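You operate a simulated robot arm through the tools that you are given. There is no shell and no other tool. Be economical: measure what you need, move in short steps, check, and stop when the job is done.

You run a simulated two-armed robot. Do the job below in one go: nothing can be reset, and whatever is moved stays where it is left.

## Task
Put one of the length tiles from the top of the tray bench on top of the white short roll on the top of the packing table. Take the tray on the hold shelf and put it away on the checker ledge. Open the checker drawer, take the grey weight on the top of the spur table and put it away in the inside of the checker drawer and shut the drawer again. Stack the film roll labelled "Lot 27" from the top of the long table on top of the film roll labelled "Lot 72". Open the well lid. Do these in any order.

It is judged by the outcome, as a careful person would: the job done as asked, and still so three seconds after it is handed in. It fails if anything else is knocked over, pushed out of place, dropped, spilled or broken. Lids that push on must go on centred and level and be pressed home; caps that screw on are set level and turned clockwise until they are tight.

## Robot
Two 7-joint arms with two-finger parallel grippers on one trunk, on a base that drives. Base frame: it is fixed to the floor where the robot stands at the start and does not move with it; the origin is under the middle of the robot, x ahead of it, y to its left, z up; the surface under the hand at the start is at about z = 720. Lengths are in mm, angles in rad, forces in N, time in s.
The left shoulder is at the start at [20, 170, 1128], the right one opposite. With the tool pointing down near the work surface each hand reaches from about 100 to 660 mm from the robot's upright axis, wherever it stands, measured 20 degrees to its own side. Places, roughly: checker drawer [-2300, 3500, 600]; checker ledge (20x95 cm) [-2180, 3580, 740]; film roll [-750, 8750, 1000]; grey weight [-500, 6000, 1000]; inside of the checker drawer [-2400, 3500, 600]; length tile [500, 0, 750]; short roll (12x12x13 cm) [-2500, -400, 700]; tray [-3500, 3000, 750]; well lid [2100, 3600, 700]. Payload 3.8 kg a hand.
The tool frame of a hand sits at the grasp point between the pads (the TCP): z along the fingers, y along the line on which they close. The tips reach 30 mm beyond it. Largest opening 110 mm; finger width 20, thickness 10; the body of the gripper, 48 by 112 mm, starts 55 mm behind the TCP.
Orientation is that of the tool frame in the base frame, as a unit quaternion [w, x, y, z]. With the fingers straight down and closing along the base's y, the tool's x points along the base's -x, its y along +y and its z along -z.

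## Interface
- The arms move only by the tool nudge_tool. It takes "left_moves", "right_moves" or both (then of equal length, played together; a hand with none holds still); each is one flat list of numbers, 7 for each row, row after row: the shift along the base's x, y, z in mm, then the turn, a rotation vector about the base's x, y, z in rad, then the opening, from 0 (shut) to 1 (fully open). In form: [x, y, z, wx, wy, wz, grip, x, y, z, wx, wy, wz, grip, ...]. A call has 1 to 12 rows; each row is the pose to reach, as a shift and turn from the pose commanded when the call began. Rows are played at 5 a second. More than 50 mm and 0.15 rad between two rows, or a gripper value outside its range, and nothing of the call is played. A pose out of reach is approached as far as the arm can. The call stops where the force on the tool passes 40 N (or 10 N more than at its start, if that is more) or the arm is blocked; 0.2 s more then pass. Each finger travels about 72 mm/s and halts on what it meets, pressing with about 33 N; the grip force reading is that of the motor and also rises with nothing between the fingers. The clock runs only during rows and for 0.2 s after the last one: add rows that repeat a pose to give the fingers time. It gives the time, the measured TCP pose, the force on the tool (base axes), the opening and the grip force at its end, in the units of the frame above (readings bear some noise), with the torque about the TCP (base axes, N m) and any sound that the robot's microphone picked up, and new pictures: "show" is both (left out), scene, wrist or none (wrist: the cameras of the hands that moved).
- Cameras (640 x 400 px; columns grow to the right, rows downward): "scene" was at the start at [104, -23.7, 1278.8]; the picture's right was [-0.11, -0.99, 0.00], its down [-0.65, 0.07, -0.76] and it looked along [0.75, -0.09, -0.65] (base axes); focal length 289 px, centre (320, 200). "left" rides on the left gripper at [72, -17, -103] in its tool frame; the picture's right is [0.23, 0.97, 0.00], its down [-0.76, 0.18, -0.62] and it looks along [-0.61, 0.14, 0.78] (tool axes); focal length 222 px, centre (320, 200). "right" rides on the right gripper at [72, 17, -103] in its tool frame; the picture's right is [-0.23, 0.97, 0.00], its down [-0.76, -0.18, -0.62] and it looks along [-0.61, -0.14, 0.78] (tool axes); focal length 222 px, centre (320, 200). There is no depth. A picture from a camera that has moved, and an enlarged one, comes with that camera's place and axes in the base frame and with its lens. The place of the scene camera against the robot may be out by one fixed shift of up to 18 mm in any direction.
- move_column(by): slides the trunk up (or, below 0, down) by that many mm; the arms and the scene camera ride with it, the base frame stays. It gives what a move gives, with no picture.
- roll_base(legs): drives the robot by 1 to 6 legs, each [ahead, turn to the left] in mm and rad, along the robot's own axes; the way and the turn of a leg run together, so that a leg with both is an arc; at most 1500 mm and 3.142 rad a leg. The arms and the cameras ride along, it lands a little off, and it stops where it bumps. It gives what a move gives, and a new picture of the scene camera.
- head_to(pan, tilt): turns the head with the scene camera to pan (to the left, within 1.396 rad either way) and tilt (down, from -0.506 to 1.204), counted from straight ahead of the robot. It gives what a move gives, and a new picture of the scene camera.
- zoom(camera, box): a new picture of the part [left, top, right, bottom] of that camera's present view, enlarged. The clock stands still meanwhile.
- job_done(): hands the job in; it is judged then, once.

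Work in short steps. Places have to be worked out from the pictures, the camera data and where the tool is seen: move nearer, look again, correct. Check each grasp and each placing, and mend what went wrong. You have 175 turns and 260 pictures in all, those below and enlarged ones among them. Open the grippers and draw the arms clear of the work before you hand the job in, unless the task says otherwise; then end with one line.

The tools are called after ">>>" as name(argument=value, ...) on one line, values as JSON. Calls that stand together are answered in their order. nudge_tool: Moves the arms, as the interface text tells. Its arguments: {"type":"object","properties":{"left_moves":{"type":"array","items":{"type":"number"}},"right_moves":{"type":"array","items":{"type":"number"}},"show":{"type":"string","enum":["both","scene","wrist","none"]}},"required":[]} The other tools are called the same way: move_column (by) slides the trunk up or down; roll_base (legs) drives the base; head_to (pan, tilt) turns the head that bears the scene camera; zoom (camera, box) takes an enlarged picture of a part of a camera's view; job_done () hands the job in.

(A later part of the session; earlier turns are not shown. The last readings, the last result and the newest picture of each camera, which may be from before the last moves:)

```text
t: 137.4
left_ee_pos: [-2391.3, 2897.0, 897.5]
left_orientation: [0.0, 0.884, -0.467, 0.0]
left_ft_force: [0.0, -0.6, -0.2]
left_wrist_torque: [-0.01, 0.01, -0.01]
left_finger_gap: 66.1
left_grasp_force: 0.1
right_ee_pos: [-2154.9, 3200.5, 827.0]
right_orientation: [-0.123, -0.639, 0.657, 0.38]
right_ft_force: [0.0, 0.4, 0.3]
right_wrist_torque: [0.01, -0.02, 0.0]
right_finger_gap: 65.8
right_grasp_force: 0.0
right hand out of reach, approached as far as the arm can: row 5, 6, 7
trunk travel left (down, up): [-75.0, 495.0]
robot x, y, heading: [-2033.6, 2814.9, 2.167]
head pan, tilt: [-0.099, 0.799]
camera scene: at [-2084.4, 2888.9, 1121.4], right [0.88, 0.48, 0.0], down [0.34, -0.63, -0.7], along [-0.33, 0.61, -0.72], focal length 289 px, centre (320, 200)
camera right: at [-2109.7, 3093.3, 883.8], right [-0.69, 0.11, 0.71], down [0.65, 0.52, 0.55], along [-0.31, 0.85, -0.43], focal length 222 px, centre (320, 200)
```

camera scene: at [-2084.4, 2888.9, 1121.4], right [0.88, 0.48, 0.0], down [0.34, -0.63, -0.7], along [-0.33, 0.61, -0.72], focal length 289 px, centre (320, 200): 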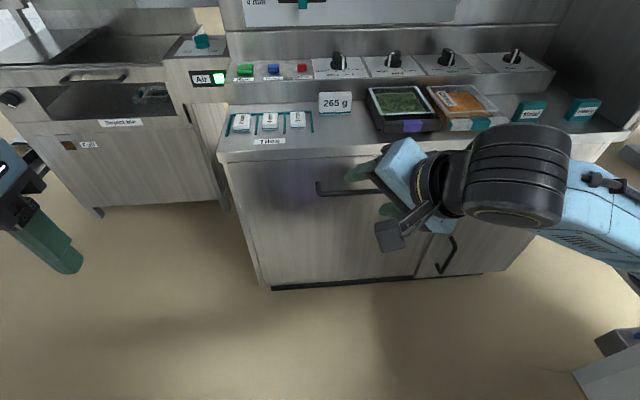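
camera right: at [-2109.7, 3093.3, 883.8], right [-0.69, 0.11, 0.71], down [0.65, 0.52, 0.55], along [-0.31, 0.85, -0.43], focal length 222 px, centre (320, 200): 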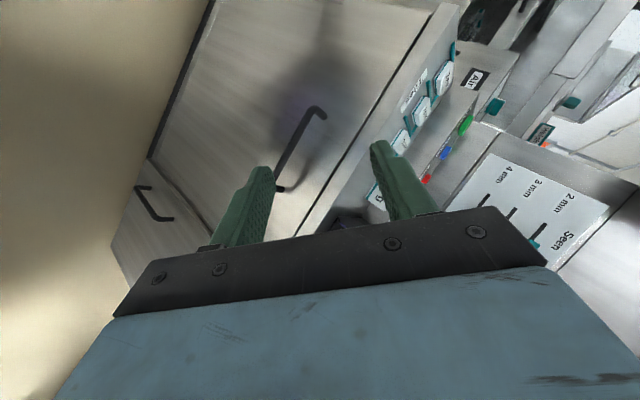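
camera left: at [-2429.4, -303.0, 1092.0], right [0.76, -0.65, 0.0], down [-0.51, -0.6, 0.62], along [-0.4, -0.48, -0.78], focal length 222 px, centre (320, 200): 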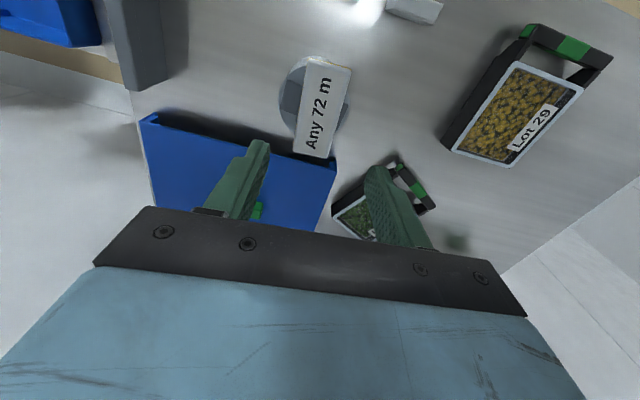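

The arm is too folded there; I move the hand forward while completing the turn, and lower.

>>> nudge_tool(right_moves=[-20, 29, 0, 0, 0, 0, 0.6, -40, 58, 0, 0, 0, 0, 0.6, -55, 80, -10, 0.022, 0.12, -0.086, 0.6, -55, 80, -30, 0.044, 0.24, -0.173, 0.6, -55, 80, -50, 0.066, 0.36, -0.259, 0.6, -55, 80, -70, 0.088, 0.48, -0.345, 0.6, -55, 80, -90, 0.11, 0.6, -0.432, 0.6, -55, 80, -110, 0.132, 0.72, -0.518, 0.6, -55, 80, -130, 0.154, 0.841, -0.605, 0.6, -55, 80, -130, 0.154, 0.841, -0.605, 0.6])

```text
t: 139.6
left_ee_pos: [-2390.9, 2897.9, 898.1]
left_orientation: [0.0, 0.885, -0.466, -0.001]
left_ft_force: [0.8, -0.1, -0.1]
left_wrist_torque: [-0.04, 0.02, 0.0]
left_finger_gap: 66.0
left_grasp_force: 0.0
right_ee_pos: [-2209.6, 3278.4, 697.0]
right_orientation: [-0.212, -0.221, 0.676, 0.67]
right_ft_force: [-0.4, -0.7, 0.4]
right_wrist_torque: [-0.01, 0.01, -0.01]
right_finger_gap: 66.1
right_grasp_force: 0.1
trunk travel left (down, up): [-75.0, 495.0]
robot x, y, heading: [-2030.3, 2814.1, 2.171]
head pan, tilt: [-0.099, 0.799]
camera scene: at [-2084.4, 2888.8, 1121.4], right [0.88, 0.48, 0.0], down [0.34, -0.63, -0.7], along [-0.33, 0.61, -0.72], focal length 289 px, centre (320, 200)
camera right: at [-2207.6, 3151.1, 713.4], right [0.17, 0.14, 0.98], down [0.98, -0.06, -0.16], along [0.04, 0.99, -0.15], focal length 222 px, centre (320, 200)
```

scene: 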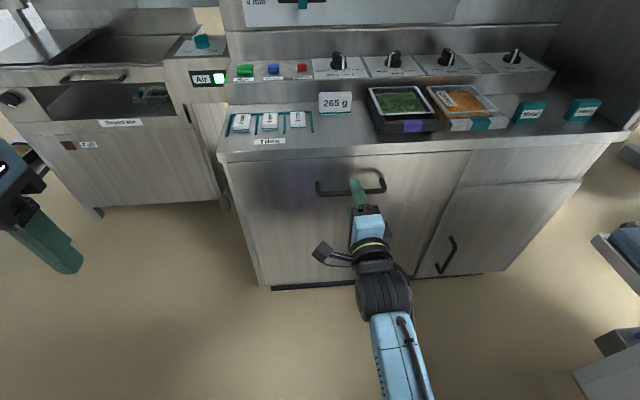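
right: 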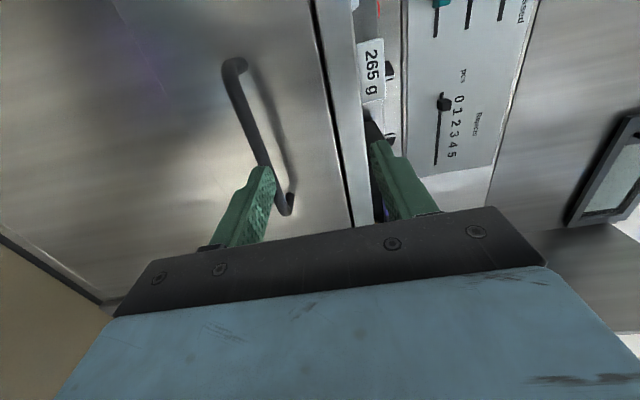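

The hand is oriented well; the bar is at about (-2260,3360,636). I lower 61 mm and advance partly, then check.

>>> nudge_tool(right_moves=[0, 0, -40, 0, 0, 0, 0.5, -10, 16, -61, 0, 0, 0, 0.5, -24, 38, -61, 0, 0, 0, 0.5, -24, 38, -61, 0, 0, 0, 0.5], show="wrist")

```text
t: 140.6
left_ee_pos: [-2389.9, 2897.5, 897.8]
left_orientation: [0.0, 0.885, -0.466, -0.001]
left_ft_force: [-0.1, -0.2, -0.3]
left_wrist_torque: [-0.01, 0.0, 0.03]
left_finger_gap: 65.8
left_grasp_force: 0.0
right_ee_pos: [-2233.2, 3318.1, 637.1]
right_orientation: [-0.214, -0.221, 0.676, 0.669]
right_ft_force: [-0.9, 0.3, 0.3]
right_wrist_torque: [0.02, 0.0, -0.03]
right_finger_gap: 54.9
right_grasp_force: 0.1
trunk travel left (down, up): [-75.0, 495.0]
robot x, y, heading: [-2034.3, 2813.4, 2.17]
head pan, tilt: [-0.099, 0.799]
camera right: at [-2230.8, 3191.1, 653.2], right [0.17, 0.14, 0.98], down [0.98, -0.06, -0.16], along [0.04, 0.99, -0.15], focal length 222 px, centre (320, 200)
```

right: 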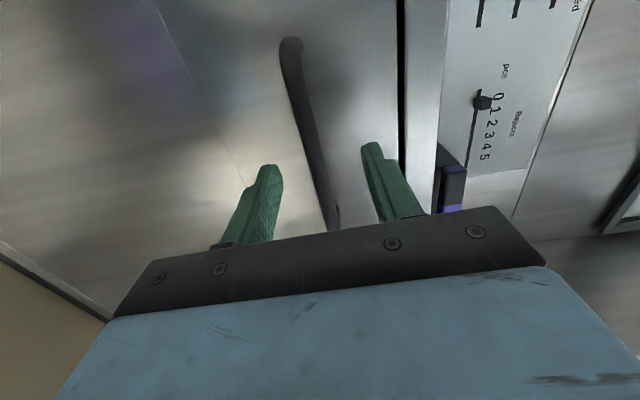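

Bar centred. I advance 42 mm and close.

>>> nudge_tool(right_moves=[-12, 17, 0, 0, 0, 0, 0.5, -24, 34, 0, 0, 0, 0, 0.5, -24, 34, 0, 0, 0, 0, 0.2, -24, 34, 0, 0, 0, 0, 0, -24, 34, 0, 0, 0, 0, 0, -24, 34, 0, 0, 0, 0, 0], show="wrist")

```text
t: 142.0
left_ee_pos: [-2391.0, 2898.7, 899.3]
left_orientation: [0.0, 0.885, -0.466, 0.0]
left_ft_force: [0.7, 0.6, 0.1]
left_wrist_torque: [0.0, -0.04, 0.02]
left_finger_gap: 65.9
left_grasp_force: 0.1
right_ee_pos: [-2257.1, 3350.4, 629.7]
right_orientation: [-0.214, -0.222, 0.68, 0.665]
right_ft_force: [0.8, -0.9, -25.4]
right_wrist_torque: [-0.57, 0.14, -0.51]
right_finger_gap: 13.4
right_grasp_force: 45.2
trunk travel left (down, up): [-75.0, 495.0]
robot x, y, heading: [-2030.9, 2815.2, 2.173]
head pan, tilt: [-0.099, 0.799]
camera right: at [-2254.9, 3223.3, 648.4], right [0.16, 0.15, 0.97], down [0.99, -0.06, -0.16], along [0.04, 0.99, -0.16], focal length 222 px, centre (320, 200)
```

right: 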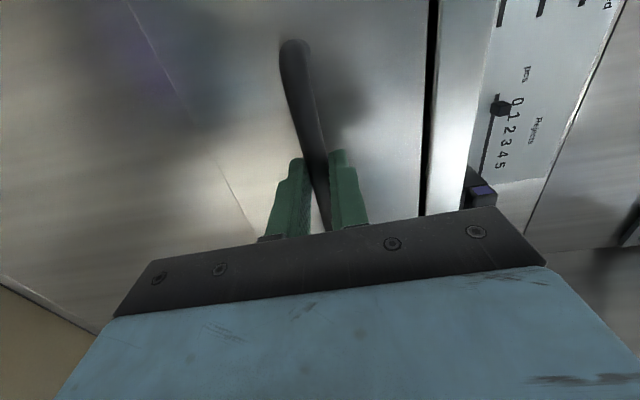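

Handle gripped. I ease the vertical strain, pull 40 mm with the arm to see it slide.

>>> nudge_tool(right_moves=[0, 0, -6, 0, 0, 0, 0, 6, -8, -6, 0, 0, 0, 0, 12, -16, -6, 0, 0, 0, 0, 18, -25, -6, 0, 0, 0, 0, 23, -33, -6, 0, 0, 0, 0, 23, -33, -6, 0, 0, 0, 0], show="scene")

```text
t: 143.4
left_ee_pos: [-2390.6, 2898.3, 898.7]
left_orientation: [0.0, 0.885, -0.465, 0.0]
left_ft_force: [-0.1, -0.1, 0.6]
left_wrist_torque: [0.02, -0.02, -0.01]
left_finger_gap: 65.9
left_grasp_force: 0.0
right_ee_pos: [-2234.3, 3318.2, 630.6]
right_orientation: [-0.214, -0.222, 0.676, 0.67]
right_ft_force: [-5.6, -4.1, -7.4]
right_wrist_torque: [-0.37, 0.32, 0.6]
right_finger_gap: 13.6
right_grasp_force: 44.6
trunk travel left (down, up): [-75.0, 495.0]
robot x, y, heading: [-2035.7, 2815.0, 2.175]
head pan, tilt: [-0.099, 0.799]
camera scene: at [-2084.9, 2889.1, 1121.4], right [0.88, 0.48, 0.0], down [0.34, -0.63, -0.7], along [-0.33, 0.61, -0.72], focal length 289 px, centre (320, 200)
```

scene: 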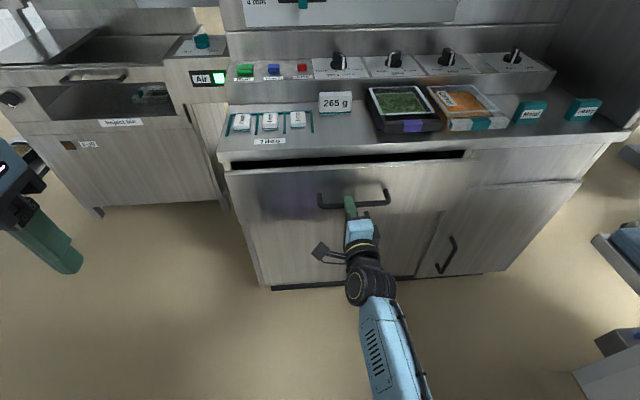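

The drawer slides. I pull it further by reversing the base 190 mm.

>>> roll_base(legs=[[-190, 0]])

```text
t: 145.0
left_ee_pos: [-2285.3, 2741.6, 898.1]
left_orientation: [-0.001, 0.884, -0.467, 0.001]
left_ft_force: [0.4, -0.5, 0.6]
left_wrist_torque: [0.02, -0.01, 0.0]
left_finger_gap: 66.0
left_grasp_force: 0.0
right_ee_pos: [-2130.1, 3160.3, 628.8]
right_orientation: [-0.215, -0.224, 0.676, 0.668]
right_ft_force: [-25.6, -16.3, -6.7]
right_wrist_torque: [-0.4, 0.36, 0.04]
right_finger_gap: 13.4
right_grasp_force: 45.3
trunk travel left (down, up): [-75.0, 495.0]
robot x, y, heading: [-1927.6, 2657.3, 2.17]
head pan, tilt: [-0.099, 0.799]
camera scene: at [-1979.1, 2731.8, 1121.4], right [0.88, 0.48, 0.0], down [0.34, -0.63, -0.7], along [-0.33, 0.61, -0.72], focal length 289 px, centre (320, 200)
```

scene: 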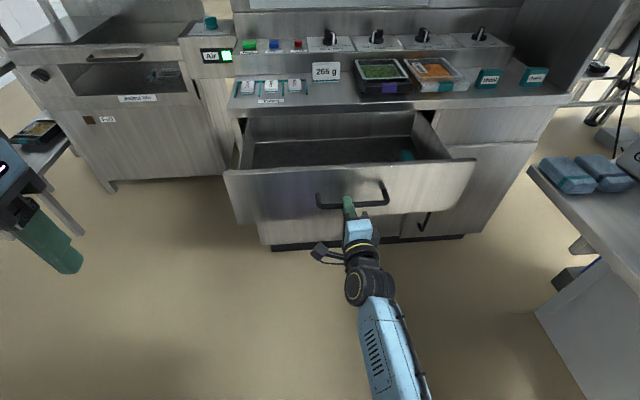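

The drawer is open about 230 mm. I release and back the hand away.

>>> nudge_tool(right_moves=[0, 0, 0, 0, 0, 0, 0.2, 0, 0, 0, 0, 0, 0, 0.5, 0, 0, 0, 0, 0, 0, 0.5, 12, -17, 0, 0, 0, 0, 0.5, 24, -34, 0, 0, 0, 0, 0.5, 35, -50, 0, 0, 0, 0, 0.5, 35, -50, 0, 0, 0, 0, 0.5], show="scene")

>>> zoom(camera="scene", box=[210, 90, 490, 240])

```text
t: 146.6
left_ee_pos: [-2283.8, 2741.6, 898.1]
left_orientation: [-0.001, 0.884, -0.467, -0.001]
left_ft_force: [0.1, -0.3, -0.6]
left_wrist_torque: [-0.02, -0.03, 0.0]
left_finger_gap: 66.1
left_grasp_force: 0.0
right_ee_pos: [-2094.1, 3109.7, 629.3]
right_orientation: [-0.215, -0.223, 0.676, 0.668]
right_ft_force: [-0.9, -0.9, -0.1]
right_wrist_torque: [0.0, -0.02, 0.0]
right_finger_gap: 55.0
right_grasp_force: 0.0
trunk travel left (down, up): [-75.0, 495.0]
robot x, y, heading: [-1927.3, 2658.9, 2.166]
head pan, tilt: [-0.099, 0.799]
camera scene: at [-1977.3, 2732.4, 1121.4], right [0.88, 0.48, 0.0], down [0.34, -0.63, -0.7], along [-0.33, 0.61, -0.72], focal length 289 px, centre (320, 200)
```

scene: 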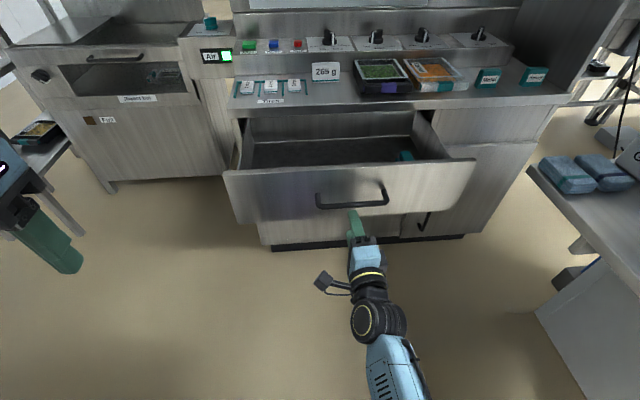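

```text
2.29 times, centred on (350, 165) of scene
camera zoom: at [-1977.3, 2732.4, 1121.4], right [0.88, 0.48, 0.0], down [0.34, -0.63, -0.7], along [-0.33, 0.61, -0.72], focal length 661 px, centre (251, 280)
```

zoom: 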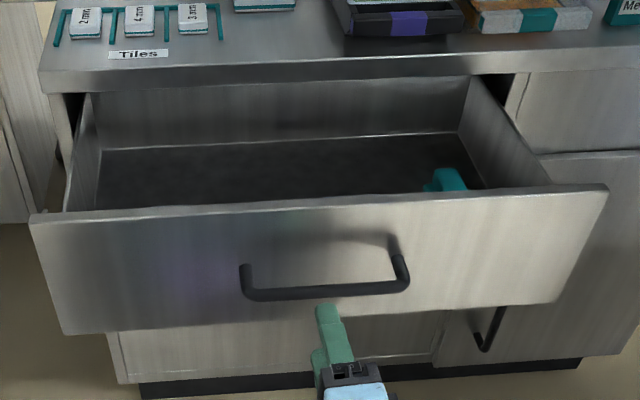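

I turn the right hand back to pointing down in two calls, raising it.

>>> nudge_tool(right_moves=[10, -14, 20, -0.022, -0.12, 0.086, 0.5, 10, -14, 45, -0.044, -0.24, 0.173, 0.5, 10, -14, 70, -0.066, -0.36, 0.259, 0.5, 10, -14, 95, -0.088, -0.48, 0.345, 0.5, 10, -14, 120, -0.11, -0.6, 0.432, 0.5, 10, -14, 145, -0.132, -0.72, 0.518, 0.5, 10, -14, 170, -0.154, -0.841, 0.605, 0.5], show="none")

>>> nudge_tool(right_moves=[15, 0, 20, -0.022, -0.12, 0.086, 0.2, 30, 0, 45, -0.044, -0.24, 0.173, 0, 50, 0, 70, -0.066, -0.36, 0.259, 0, 70, 0, 80, -0.088, -0.48, 0.345, 0, 90, -5, 80, -0.11, -0.6, 0.432, 0, 100, -15, 80, -0.132, -0.72, 0.518, 0, 110, -25, 80, -0.154, -0.841, 0.605, 0, 120, -30, 80, -0.154, -0.841, 0.605, 0], show="scene")

```text
t: 148.2
left_ee_pos: [-2283.7, 2740.9, 899.3]
left_orientation: [-0.001, 0.884, -0.467, 0.001]
left_ft_force: [-0.3, 0.2, 0.5]
left_wrist_torque: [0.04, 0.0, -0.02]
left_finger_gap: 65.7
left_grasp_force: 0.0
right_ee_pos: [-2083.8, 3094.1, 800.0]
right_orientation: [-0.124, -0.641, 0.657, 0.377]
right_ft_force: [-0.5, 0.1, 0.4]
right_wrist_torque: [0.02, 0.01, 0.01]
right_finger_gap: 55.1
right_grasp_force: 0.0
trunk travel left (down, up): [-75.0, 495.0]
robot x, y, heading: [-1925.8, 2658.8, 2.169]
head pan, tilt: [-0.099, 0.799]
```

```text
t: 150.0
left_ee_pos: [-2284.2, 2740.5, 898.4]
left_orientation: [-0.001, 0.884, -0.468, -0.001]
left_ft_force: [-0.1, 0.3, 0.3]
left_wrist_torque: [-0.01, -0.01, 0.0]
left_finger_gap: 65.9
left_grasp_force: 0.0
right_ee_pos: [-1963.9, 3066.1, 880.7]
right_orientation: [0.001, 0.887, -0.462, 0.016]
right_ft_force: [0.1, 0.2, 1.2]
right_wrist_torque: [-0.02, -0.01, -0.01]
right_finger_gap: 0.0
right_grasp_force: 32.7
right hand out of reach, approached as far as the arm can: row 1
trunk travel left (down, up): [-75.0, 495.0]
robot x, y, heading: [-1928.1, 2659.8, 2.169]
head pan, tilt: [-0.099, 0.799]
camera scene: at [-1977.3, 2732.4, 1121.4], right [0.88, 0.48, 0.0], down [0.34, -0.63, -0.7], along [-0.33, 0.61, -0.72], focal length 289 px, centre (320, 200)
```

scene: 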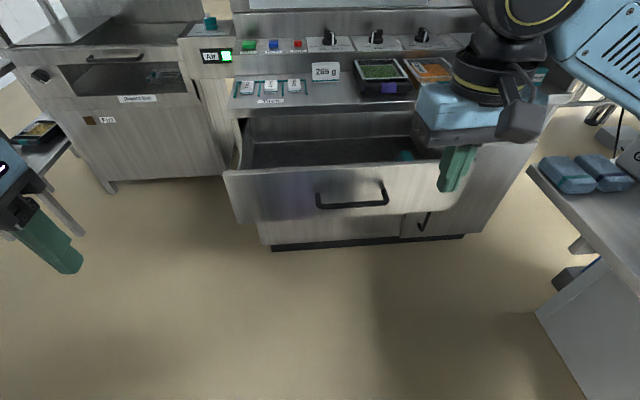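

I raise the trunk again and turn to look for the way to the spur table.

>>> move_column(by=250)

>>> head_to(pan=0, tilt=0.3)

>>> roll_base(legs=[[-300, 0], [0, -1.67]])

```text
t: 152.6
left_ee_pos: [-2283.7, 2742.6, 1148.0]
left_orientation: [-0.001, 0.884, -0.467, 0.0]
left_ft_force: [0.1, 0.3, 0.3]
left_wrist_torque: [0.0, 0.01, -0.01]
left_finger_gap: 66.5
left_grasp_force: 0.1
right_ee_pos: [-1964.6, 3065.1, 1130.8]
right_orientation: [0.0, 0.887, -0.461, 0.015]
right_ft_force: [-0.5, 0.9, 0.0]
right_wrist_torque: [-0.02, -0.02, -0.02]
right_finger_gap: 0.1
right_grasp_force: 32.9
trunk travel left (down, up): [-325.0, 245.0]
robot x, y, heading: [-1924.8, 2657.0, 2.173]
head pan, tilt: [-0.099, 0.799]
```

```text
t: 153.5
left_ee_pos: [-2283.9, 2741.2, 1149.6]
left_orientation: [0.0, 0.884, -0.467, -0.001]
left_ft_force: [-0.6, 0.0, -0.7]
left_wrist_torque: [0.04, 0.01, 0.01]
left_finger_gap: 66.2
left_grasp_force: 0.0
right_ee_pos: [-1964.2, 3065.0, 1132.5]
right_orientation: [0.0, 0.887, -0.462, 0.015]
right_ft_force: [0.8, 0.5, 0.0]
right_wrist_torque: [-0.02, -0.01, 0.01]
right_finger_gap: 0.0
right_grasp_force: 33.0
trunk travel left (down, up): [-325.0, 245.0]
robot x, y, heading: [-1927.2, 2659.6, 2.167]
head pan, tilt: [0.0, 0.3]
camera scene: at [-1991.4, 2738.7, 1415.7], right [0.83, 0.56, 0.0], down [0.17, -0.25, -0.95], along [-0.54, 0.79, -0.3], focal length 289 px, centre (320, 200)
```

scene: 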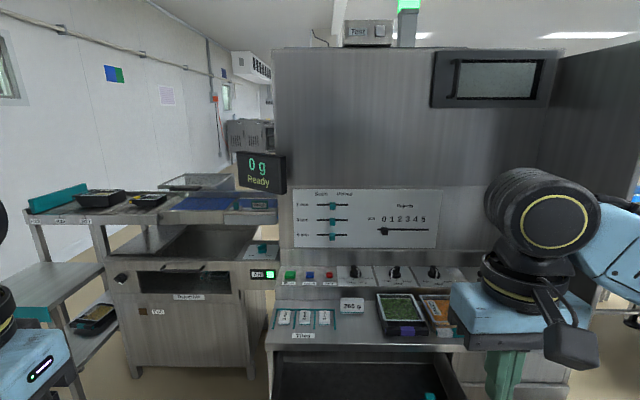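

```text
t: 159.6
left_ee_pos: [-1643.8, 2760.0, 1148.7]
left_orientation: [0.0, -0.253, 0.967, 0.0]
left_ft_force: [-0.7, -0.3, 0.6]
left_wrist_torque: [-0.03, -0.04, -0.01]
left_finger_gap: 66.1
left_grasp_force: 0.1
right_ee_pos: [-1348.0, 2412.8, 1131.6]
right_orientation: [-0.011, -0.259, 0.966, -0.01]
right_ft_force: [-0.5, 0.2, 0.7]
right_wrist_torque: [0.01, -0.02, 0.0]
right_finger_gap: 0.0
right_grasp_force: 33.0
trunk travel left (down, up): [-325.0, 245.0]
robot x, y, heading: [-1758.8, 2408.5, 0.511]
head pan, tilt: [0.0, 0.3]
camera scene: at [-1658.4, 2451.4, 1415.8], right [0.49, -0.87, 0.0], down [-0.26, -0.14, -0.96], along [0.83, 0.47, -0.3], focal length 289 px, centre (320, 200)
```

scene: 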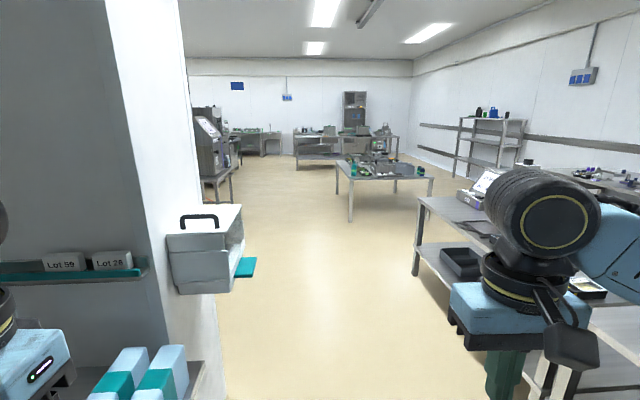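

The passage lies right of the pillar. I pass it with extra clearance, then turn left to look.

>>> roll_base(legs=[[0, -0.25], [1100, 0], [0, 1.0]])

```text
t: 168.7
left_ee_pos: [-841.1, 3033.3, 1148.2]
left_orientation: [0.001, -0.597, 0.802, 0.0]
left_ft_force: [0.1, 0.3, 0.4]
left_wrist_torque: [0.01, -0.03, 0.0]
left_finger_gap: 66.1
left_grasp_force: 0.1
right_ee_pos: [-388.9, 2987.6, 1131.7]
right_orientation: [-0.006, -0.601, 0.799, -0.014]
right_ft_force: [0.1, 0.1, 0.4]
right_wrist_torque: [0.02, 0.02, -0.03]
right_finger_gap: 0.0
right_grasp_force: 33.0
trunk travel left (down, up): [-325.0, 245.0]
robot x, y, heading: [-680.8, 2700.5, 1.276]
head pan, tilt: [0.0, 0.3]
camera scene: at [-649.4, 2797.4, 1415.8], right [0.96, -0.29, 0.0], down [-0.09, -0.28, -0.96], along [0.28, 0.91, -0.3], focal length 289 px, centre (320, 200)
```

scene: 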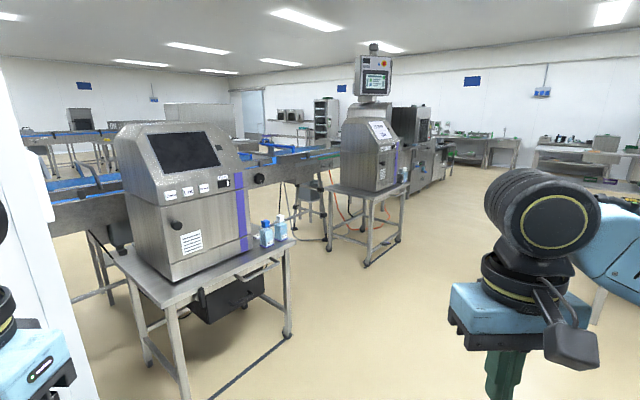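

>>> zoom(camera="scene", box=[180, 90, 400, 230])

```text
2.86 times, centred on (290, 160) of scene
camera zoom: at [-649.4, 2797.4, 1415.8], right [0.96, -0.29, 0.0], down [-0.09, -0.28, -0.96], along [0.28, 0.91, -0.3], focal length 826 px, centre (406, 314)
```

zoom: 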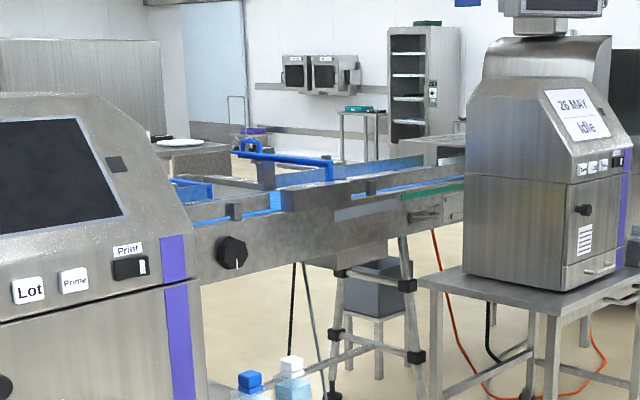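

The conveyor line blocks the direct way to the spur table, but the well-lid table is reachable on this side. I go there first.

>>> roll_base(legs=[[0, -0.751], [1300, 0], [0, -0.3]])

>>> zoom(camera="scene", box=[150, 130, 450, 300])

```text
t: 178.1
left_ee_pos: [645.5, 3653.0, 1147.8]
left_orientation: [0.0, -0.113, 0.994, 0.0]
left_ft_force: [0.8, -0.3, 0.3]
left_wrist_torque: [0.0, 0.01, 0.02]
left_finger_gap: 66.0
left_grasp_force: 0.1
right_ee_pos: [830.2, 3238.7, 1130.9]
right_orientation: [-0.013, -0.119, 0.993, -0.007]
right_ft_force: [0.4, -0.8, 0.1]
right_wrist_torque: [-0.03, -0.01, 0.0]
right_finger_gap: 0.0
right_grasp_force: 32.7
trunk travel left (down, up): [-325.0, 245.0]
robot x, y, heading: [439.5, 3350.6, 0.228]
head pan, tilt: [0.0, 0.3]
camera scene: at [547.3, 3362.3, 1415.8], right [0.22, -0.97, 0.0], down [-0.29, -0.07, -0.96], along [0.93, 0.21, -0.3], focal length 289 px, centre (320, 200)
```

scene: 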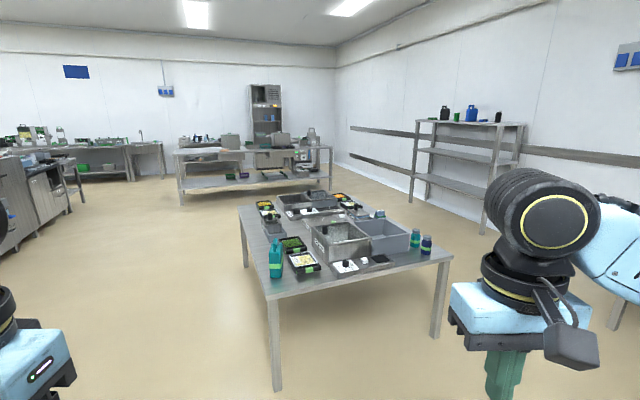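

```text
2.13 times, centred on (300, 215) of scene
camera zoom: at [547.3, 3362.3, 1415.8], right [0.22, -0.97, 0.0], down [-0.29, -0.07, -0.96], along [0.93, 0.21, -0.3], focal length 617 px, centre (363, 168)
```

zoom: 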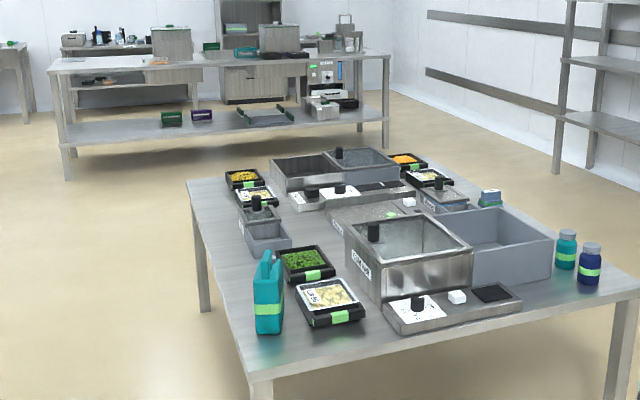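

The metal basin with a knobbed cover is the likely well. I drive up to the table's near end.

>>> roll_base(legs=[[0, -0.362], [800, 0], [0, 0.7]])

>>> head_to(pan=0, tilt=0.6)

>>> zoom(camera="scene", box=[180, 80, 460, 270])

```text
t: 185.4
left_ee_pos: [1319.8, 3600.8, 1149.0]
left_orientation: [0.001, -0.286, 0.958, 0.001]
left_ft_force: [-0.1, 0.6, 0.2]
left_wrist_torque: [0.0, 0.01, 0.02]
left_finger_gap: 66.2
left_grasp_force: 0.0
right_ee_pos: [1635.6, 3274.6, 1129.9]
right_orientation: [-0.011, -0.29, 0.957, -0.01]
right_ft_force: [-0.3, -0.5, 0.6]
right_wrist_torque: [-0.01, -0.01, 0.01]
right_finger_gap: 0.0
right_grasp_force: 32.8
trunk travel left (down, up): [-325.0, 245.0]
robot x, y, heading: [1224.4, 3245.0, 0.573]
head pan, tilt: [0.0, 0.3]
camera scene: at [1322.9, 3293.0, 1415.8], right [0.55, -0.84, 0.0], down [-0.25, -0.16, -0.96], along [0.8, 0.52, -0.3], focal length 289 px, centre (320, 200)
```

scene: 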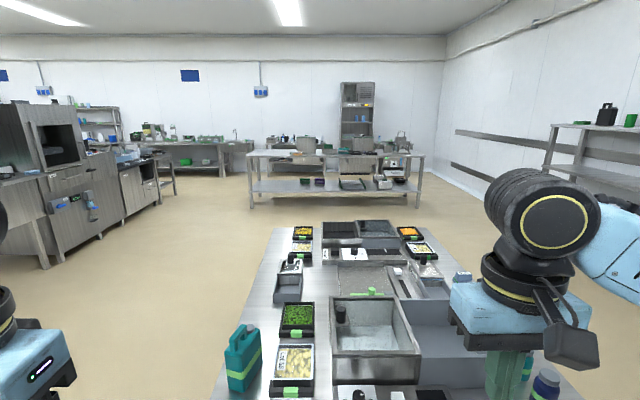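

```text
t: 186.2
left_ee_pos: [1319.0, 3599.9, 1149.5]
left_orientation: [0.001, -0.285, 0.959, 0.0]
left_ft_force: [1.0, 0.5, 0.2]
left_wrist_torque: [0.03, -0.01, 0.04]
left_finger_gap: 65.8
left_grasp_force: 0.1
right_ee_pos: [1634.9, 3274.3, 1131.3]
right_orientation: [-0.011, -0.291, 0.957, -0.011]
right_ft_force: [0.0, -0.1, 0.3]
right_wrist_torque: [0.02, -0.01, -0.02]
right_finger_gap: 0.2
right_grasp_force: 32.7
trunk travel left (down, up): [-325.0, 245.0]
robot x, y, heading: [1229.5, 3241.4, 0.578]
head pan, tilt: [0.0, 0.6]
camera scene: at [1318.9, 3290.0, 1388.4], right [0.55, -0.84, 0.0], down [-0.47, -0.31, -0.83], along [0.69, 0.45, -0.56], focal length 289 px, centre (320, 200)
```

scene: 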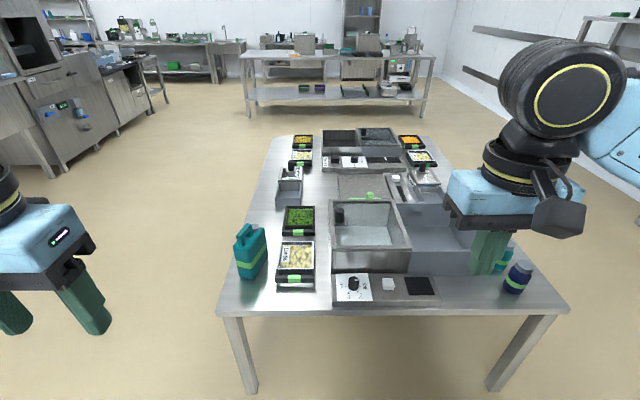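

```text
2.11 times, centred on (320, 175) of scene
camera zoom: at [1318.9, 3290.0, 1388.4], right [0.55, -0.84, 0.0], down [-0.47, -0.31, -0.83], along [0.69, 0.45, -0.56], focal length 609 px, centre (320, 253)
```

zoom: 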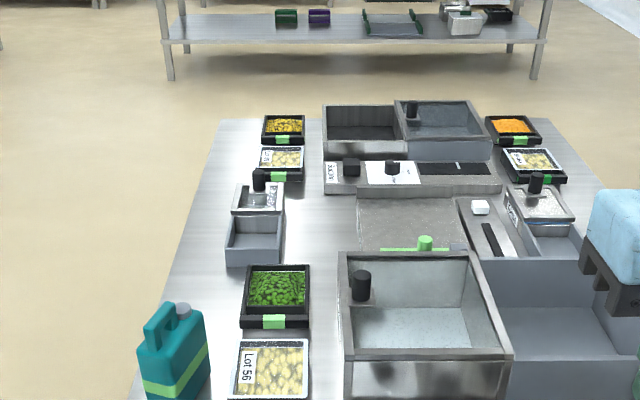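

>>> zoom(camera="scene", box=[315, 170, 445, 310])

>>> zoom(camera="scene", box=[270, 115, 450, 215])

```text
2.86 times, centred on (380, 240) of scene
camera zoom: at [1318.9, 3290.0, 1388.4], right [0.55, -0.84, 0.0], down [-0.47, -0.31, -0.83], along [0.69, 0.45, -0.56], focal length 826 px, centre (149, 86)
```

zoom: 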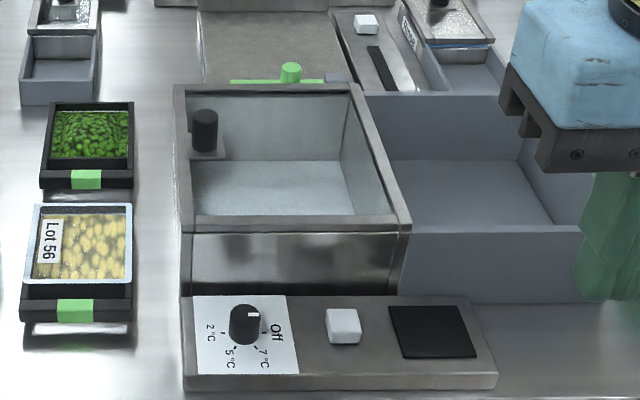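

```text
3.56 times, centred on (360, 165) of scene
camera zoom: at [1318.9, 3290.0, 1388.4], right [0.55, -0.84, 0.0], down [-0.47, -0.31, -0.83], along [0.69, 0.45, -0.56], focal length 1028 px, centre (178, 324)
```

zoom: 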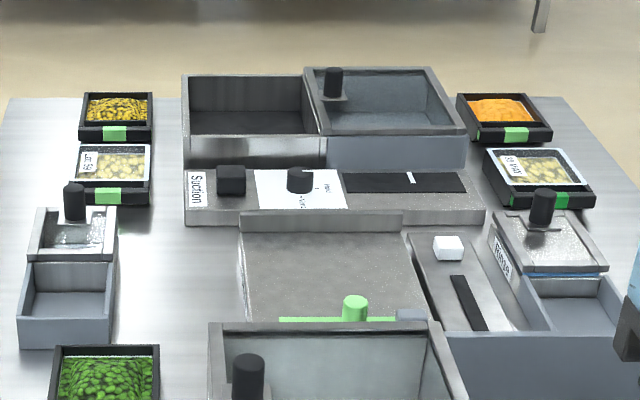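

The covered well's black knob is near (2085,3700,729) – a low table, the lid presumably sliding right over the empty basin as on the far unit. I drive closer and lower the trunk.

>>> roll_base(legs=[[370, 0]])

>>> move_column(by=-150)

>>> head_to(pan=0, tilt=0.9)

```text
t: 188.6
left_ee_pos: [1627.9, 3802.7, 1148.9]
left_orientation: [0.001, -0.285, 0.958, 0.0]
left_ft_force: [0.0, -0.1, -0.2]
left_wrist_torque: [0.02, 0.0, 0.01]
left_finger_gap: 66.0
left_grasp_force: 0.0
right_ee_pos: [1946.3, 3477.5, 1131.6]
right_orientation: [-0.011, -0.291, 0.957, -0.01]
right_ft_force: [0.7, 0.5, -0.7]
right_wrist_torque: [0.0, 0.03, 0.03]
right_finger_gap: 0.1
right_grasp_force: 32.8
trunk travel left (down, up): [-325.0, 245.0]
robot x, y, heading: [1538.4, 3445.2, 0.576]
head pan, tilt: [0.0, 0.6]
camera scene: at [1628.9, 3492.2, 1388.2], right [0.55, -0.84, 0.0], down [-0.47, -0.31, -0.82], along [0.69, 0.45, -0.57], focal length 289 px, centre (320, 200)
```

scene: 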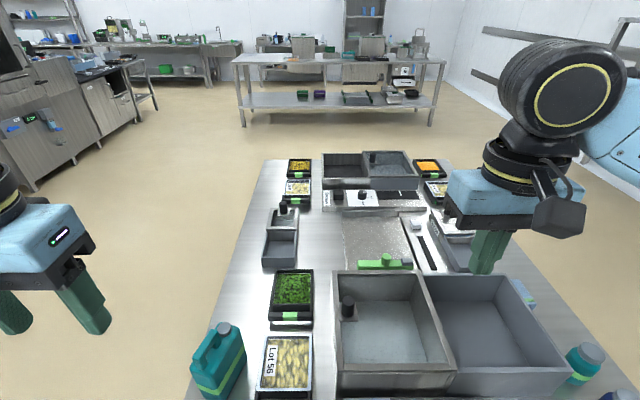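

```text
t: 190.3
left_ee_pos: [1628.0, 3801.5, 999.3]
left_orientation: [0.001, -0.286, 0.958, 0.0]
left_ft_force: [1.0, -0.1, -0.1]
left_wrist_torque: [-0.01, 0.01, 0.02]
left_finger_gap: 66.1
left_grasp_force: 0.0
right_ee_pos: [1946.5, 3475.7, 981.4]
right_orientation: [-0.011, -0.291, 0.957, -0.01]
right_ft_force: [-0.3, 0.8, -0.2]
right_wrist_torque: [0.01, -0.02, 0.02]
right_finger_gap: 0.0
right_grasp_force: 33.1
trunk travel left (down, up): [-175.0, 395.0]
robot x, y, heading: [1536.2, 3448.4, 0.577]
head pan, tilt: [0.0, 0.6]
```

```text
t: 191.1
left_ee_pos: [1628.6, 3802.5, 999.5]
left_orientation: [0.001, -0.286, 0.958, 0.001]
left_ft_force: [0.4, 0.8, 0.0]
left_wrist_torque: [0.02, 0.01, 0.0]
left_finger_gap: 65.9
left_grasp_force: 0.0
right_ee_pos: [1947.1, 3476.6, 981.3]
right_orientation: [-0.011, -0.291, 0.956, -0.01]
right_ft_force: [0.3, -0.5, -1.2]
right_wrist_torque: [0.02, 0.01, -0.01]
right_finger_gap: 0.3
right_grasp_force: 32.6
trunk travel left (down, up): [-175.0, 395.0]
robot x, y, heading: [1532.6, 3446.5, 0.578]
head pan, tilt: [0.0, 0.901]
camera scene: at [1617.5, 3484.7, 1213.6], right [0.55, -0.84, 0.0], down [-0.66, -0.43, -0.62], along [0.52, 0.34, -0.78], focal length 289 px, centre (320, 200)
```

scene: 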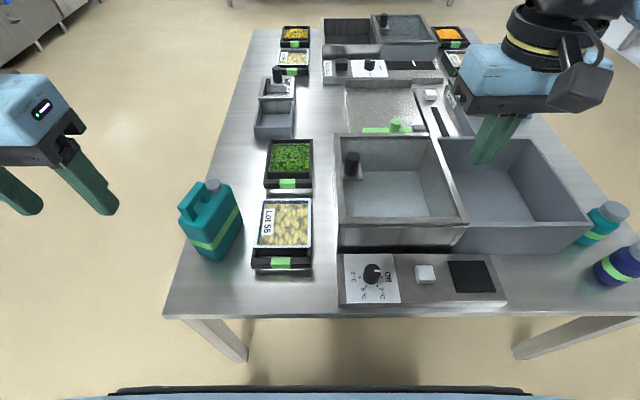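

>>> zoom(camera="scene", box=[320, 80, 500, 260])

>>> zoom(camera="scene", box=[240, 0, 480, 140])

```text
2.22 times, centred on (410, 170) of scene
camera zoom: at [1617.5, 3484.7, 1213.6], right [0.55, -0.84, 0.0], down [-0.66, -0.43, -0.62], along [0.52, 0.34, -0.78], focal length 642 px, centre (120, 267)
```

zoom: 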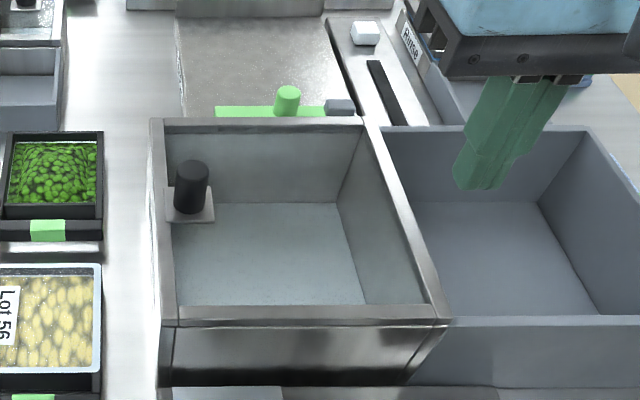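

```text
2.67 times, centred on (360, 70) of scene
camera zoom: at [1617.5, 3484.7, 1213.6], right [0.55, -0.84, 0.0], down [-0.66, -0.43, -0.62], along [0.52, 0.34, -0.78], focal length 771 px, centre (213, 547)
```

zoom: 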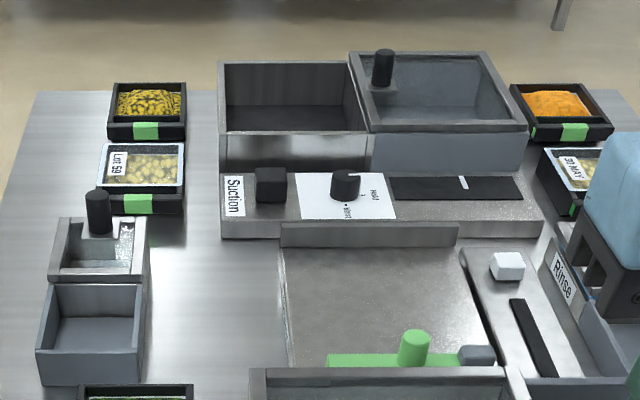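

The lid is a framed pane with a black peg, closed over the left well. I move the right hand above the peg to slide it right.

>>> nudge_tool(right_moves=[19, 37, 0, 0, 0, 0, 0.3, 38, 75, 0, 0, 0, 0, 0.6, 58, 113, -15, 0, 0, 0, 0.65, 77, 151, -30, 0, 0, 0, 0.65, 97, 189, -50, 0, 0, 0, 0.65, 116, 227, -70, 0, 0, 0, 0.65, 116, 227, -110, 0, 0, 0, 0.65, 116, 227, -110, 0, 0, 0, 0.65])

```text
t: 192.9
left_ee_pos: [1627.9, 3801.1, 998.8]
left_orientation: [0.001, -0.286, 0.958, 0.0]
left_ft_force: [-0.2, -0.3, 0.9]
left_wrist_torque: [0.01, 0.0, 0.02]
left_finger_gap: 66.0
left_grasp_force: 0.0
right_ee_pos: [2062.8, 3703.5, 869.6]
right_orientation: [-0.01, -0.291, 0.957, -0.01]
right_ft_force: [-0.5, -0.5, -0.3]
right_wrist_torque: [-0.02, -0.01, 0.01]
right_finger_gap: 71.7
right_grasp_force: 0.0
trunk travel left (down, up): [-175.0, 395.0]
robot x, y, heading: [1536.1, 3445.6, 0.577]
head pan, tilt: [0.0, 0.901]
camera scene: at [1617.4, 3484.8, 1213.6], right [0.55, -0.84, 0.0], down [-0.66, -0.43, -0.62], along [0.52, 0.34, -0.78], focal length 289 px, centre (320, 200)
camera right: at [1995.2, 3678.4, 973.4], right [-0.35, 0.93, -0.02], down [0.74, 0.29, 0.61], along [0.57, 0.2, -0.79], focal length 222 px, centre (320, 200)
```

scene: 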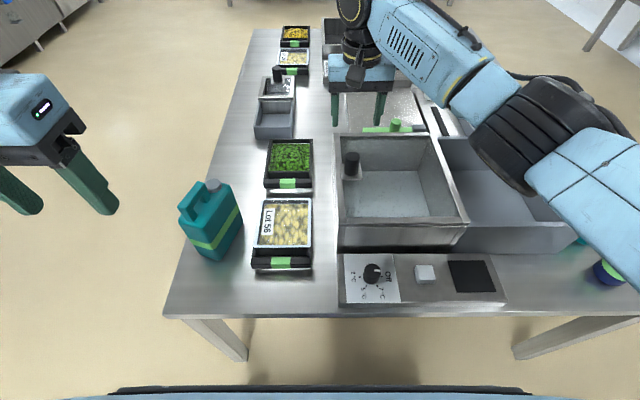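
right: 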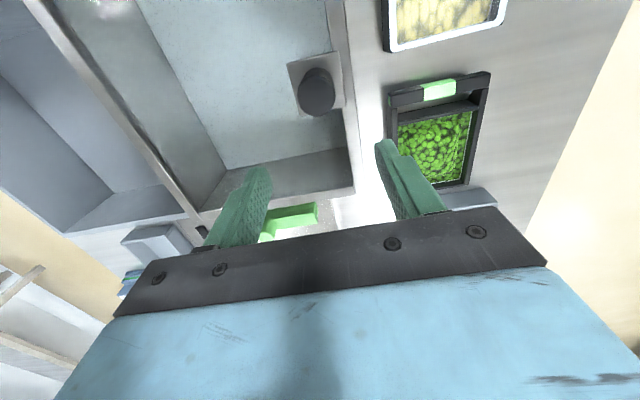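

The peg is about 28 mm nearer than the hand. I correct and lower to z 790.

>>> nudge_tool(right_moves=[-12, -8, -20, 0, 0, 0, 0.65, -24, -16, -50, 0, 0, 0, 0.65, -24, -16, -80, 0, 0, 0, 0.65, -24, -16, -80, 0, 0, 0, 0.65])

```text
t: 193.9
left_ee_pos: [1630.2, 3802.1, 999.5]
left_orientation: [0.0, -0.284, 0.959, 0.0]
left_ft_force: [-0.9, 0.6, -0.3]
left_wrist_torque: [0.02, 0.01, 0.02]
left_finger_gap: 66.0
left_grasp_force: 0.0
right_ee_pos: [2039.5, 3686.2, 790.6]
right_orientation: [-0.011, -0.291, 0.957, -0.009]
right_ft_force: [-0.2, 0.2, -0.8]
right_wrist_torque: [-0.02, -0.01, -0.02]
right_finger_gap: 71.4
right_grasp_force: 0.0
trunk travel left (down, up): [-175.0, 395.0]
robot x, y, heading: [1537.8, 3446.4, 0.583]
head pan, tilt: [0.0, 0.901]
camera scene: at [1617.5, 3484.7, 1213.5], right [0.55, -0.84, 0.0], down [-0.66, -0.43, -0.62], along [0.52, 0.34, -0.78], focal length 289 px, centre (320, 200)
camera right: at [1970.5, 3661.6, 895.2], right [-0.35, 0.94, -0.02], down [0.74, 0.29, 0.61], along [0.57, 0.2, -0.8], focal length 222 px, centre (320, 200)
```

scene: 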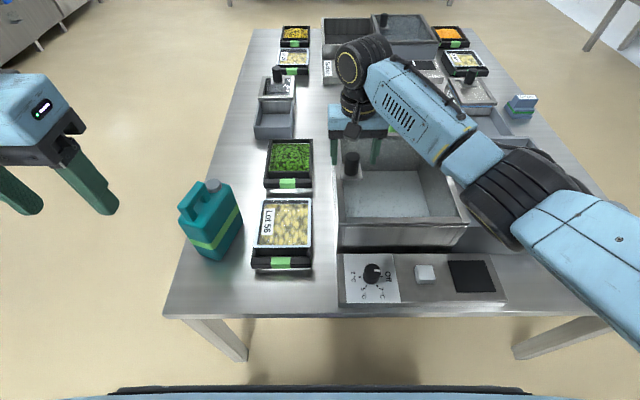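
right: 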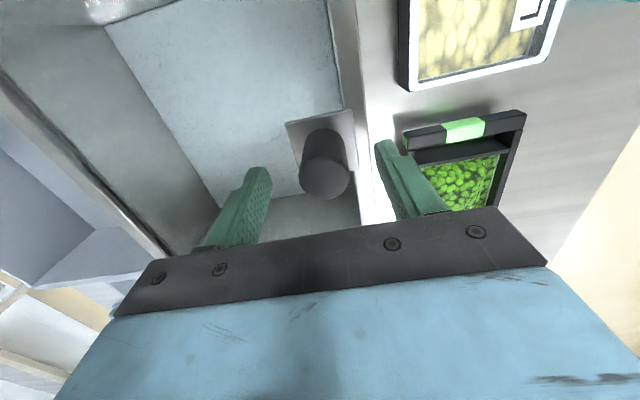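

The peg stands between the fingers (top about z 781, base about 724). I lower 28 mm and close.

>>> nudge_tool(right_moves=[0, 0, -14, 0, 0, 0, 0.65, 0, 0, -28, 0, 0, 0, 0.65, 0, 0, -28, 0, 0, 0, 0.4, 0, 0, -28, 0, 0, 0, 0.2, 0, 0, -28, 0, 0, 0, 0, 0, 0, -28, 0, 0, 0, 0], show="wrist")

```text
t: 195.3
left_ee_pos: [1629.1, 3802.1, 998.0]
left_orientation: [0.002, -0.286, 0.958, 0.001]
left_ft_force: [0.4, 0.3, 0.4]
left_wrist_torque: [-0.01, 0.01, 0.03]
left_finger_gap: 65.9
left_grasp_force: 0.0
right_ee_pos: [2037.2, 3686.6, 764.8]
right_orientation: [-0.009, -0.291, 0.957, -0.007]
right_ft_force: [0.0, 1.3, 8.3]
right_wrist_torque: [1.93, 0.7, -0.14]
right_finger_gap: 31.7
right_grasp_force: 45.2
trunk travel left (down, up): [-175.0, 395.0]
robot x, y, heading: [1537.3, 3442.9, 0.572]
head pan, tilt: [0.0, 0.901]
camera right: at [1970.2, 3661.9, 868.1], right [-0.35, 0.94, -0.02], down [0.74, 0.29, 0.61], along [0.57, 0.2, -0.79], focal length 222 px, centre (320, 200)
```

right: 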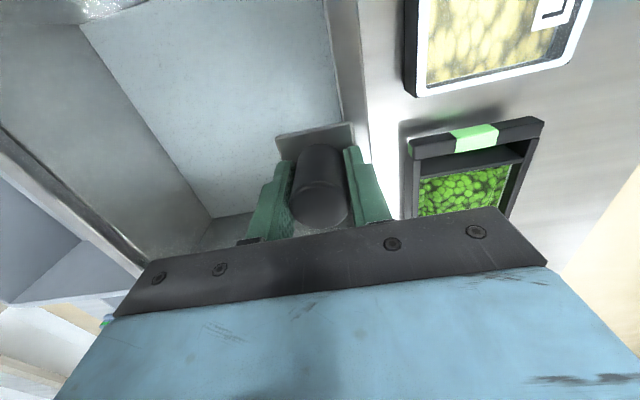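

Gripped. I slide it right 40 mm as a test.

>>> nudge_tool(right_moves=[0, 0, 2, 0, 0, 0, 0, 6, -8, 2, 0, 0, 0, 0, 11, -17, 2, 0, 0, 0, 0, 16, -25, 2, 0, 0, 0, 0, 22, -33, 2, 0, 0, 0, 0, 22, -33, 2, 0, 0, 0, 0], show="scene")

```text
t: 196.7
left_ee_pos: [1628.5, 3801.8, 999.3]
left_orientation: [0.0, -0.285, 0.959, 0.001]
left_ft_force: [-0.1, -0.4, -0.8]
left_wrist_torque: [-0.02, -0.03, -0.04]
left_finger_gap: 65.9
left_grasp_force: 0.1
right_ee_pos: [2059.7, 3653.9, 764.2]
right_orientation: [-0.011, -0.291, 0.957, -0.01]
right_ft_force: [5.5, 1.8, -6.7]
right_wrist_torque: [2.37, 0.2, -0.02]
right_finger_gap: 32.0
right_grasp_force: 44.7
trunk travel left (down, up): [-175.0, 395.0]
robot x, y, heading: [1538.7, 3443.1, 0.577]
head pan, tilt: [0.0, 0.901]
camera scene: at [1618.5, 3484.7, 1213.4], right [0.55, -0.84, 0.0], down [-0.66, -0.43, -0.62], along [0.52, 0.34, -0.78], focal length 289 px, centre (320, 200)
```

scene: 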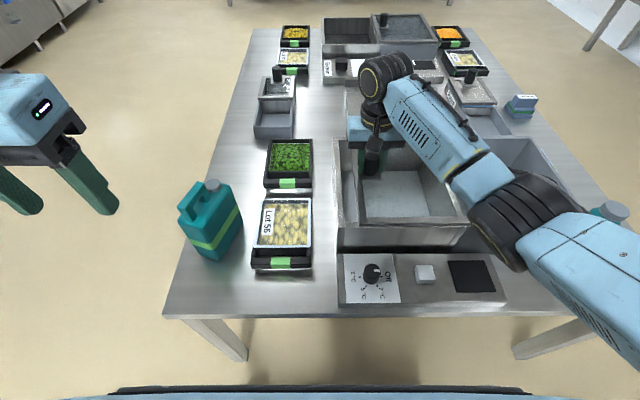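

It slides freely. I continue another 230 mm.

>>> nudge_tool(right_moves=[11, -17, 0, 0, 0, 0, 0, 22, -33, 0, 0, 0, 0, 0, 33, -50, 0, 0, 0, 0, 0, 44, -67, 0, 0, 0, 0, 0, 55, -84, 0, 0, 0, 0, 0, 66, -100, 0, 0, 0, 0, 0, 77, -117, 0, 0, 0, 0, 0, 88, -134, 0, 0, 0, 0, 0, 99, -151, 0, 0, 0, 0, 0, 110, -168, 0, 0, 0, 0, 0, 121, -184, 0, 0, 0, 0, 0, 126, -192, 0, 0, 0, 0, 0], show="scene")

```text
t: 199.2
left_ee_pos: [1626.9, 3803.2, 999.8]
left_orientation: [0.001, -0.287, 0.958, 0.0]
left_ft_force: [0.1, 0.1, 1.0]
left_wrist_torque: [0.01, 0.03, 0.0]
left_finger_gap: 65.8
left_grasp_force: 0.0
right_ee_pos: [2176.0, 3480.1, 763.7]
right_orientation: [-0.012, -0.301, 0.953, -0.002]
right_ft_force: [-2.9, 7.4, 0.9]
right_wrist_torque: [-0.93, 0.05, -0.29]
right_finger_gap: 31.6
right_grasp_force: 45.1
trunk travel left (down, up): [-175.0, 395.0]
robot x, y, heading: [1539.9, 3443.0, 0.582]
head pan, tilt: [0.0, 0.901]
stopped in row 12 (right hand): the force on the tool passed its limit at 47 N (the readings are from after the stop); the commanded pose is now the measured one
camera scene: at [1617.2, 3485.1, 1213.7], right [0.55, -0.84, 0.0], down [-0.66, -0.43, -0.62], along [0.52, 0.34, -0.78], focal length 289 px, centre (320, 200)
```

scene: 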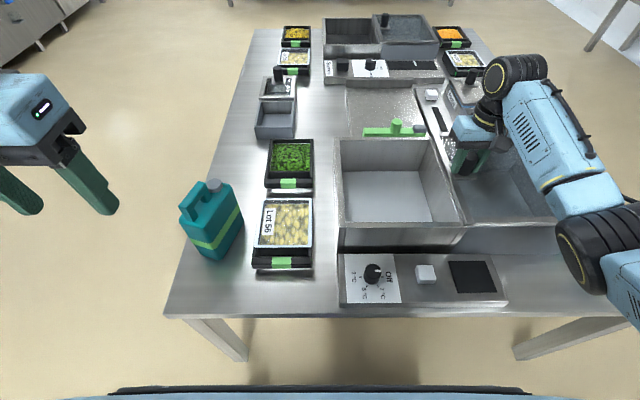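

The lid has reached its end stop over the right basin; the well is open. I release, lift and retract.

>>> nudge_tool(right_moves=[0, 0, 0, 0, 0, 0, 0.3, 0, 0, 0, 0, 0, 0, 0.55, 0, 0, 0, 0, 0, 0, 0.55, 0, 0, 45, 0, 0, 0, 0.55, 0, 0, 90, 0, 0, 0, 0.5, 0, 0, 140, 0, 0, 0, 0.3, -40, -10, 180, 0, 0, 0, 0, -80, -25, 210, 0, 0, 0, 0, -120, -40, 220, 0, 0, 0, 0, -160, -40, 220, 0, 0, 0, 0, -200, -40, 220, 0, 0, 0, 0], show="scene")

>>> zoom(camera="scene", box=[320, 90, 600, 270])

```text
refused: row 7 steps farther than a row can; nothing moved
```

```text
2.22 times, centred on (460, 180) of scene
camera zoom: at [1617.2, 3485.1, 1213.7], right [0.55, -0.84, 0.0], down [-0.66, -0.43, -0.62], along [0.52, 0.34, -0.78], focal length 642 px, centre (9, 244)
```

zoom: 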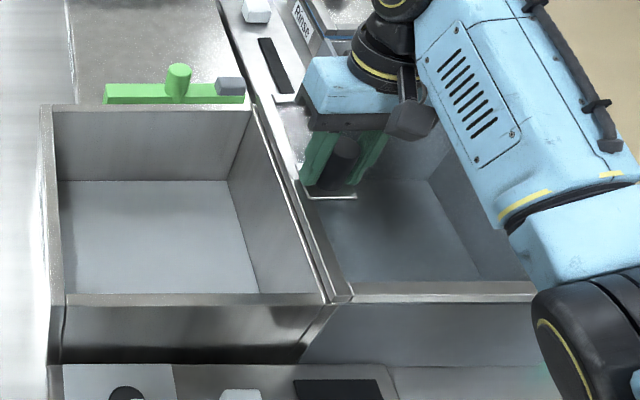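

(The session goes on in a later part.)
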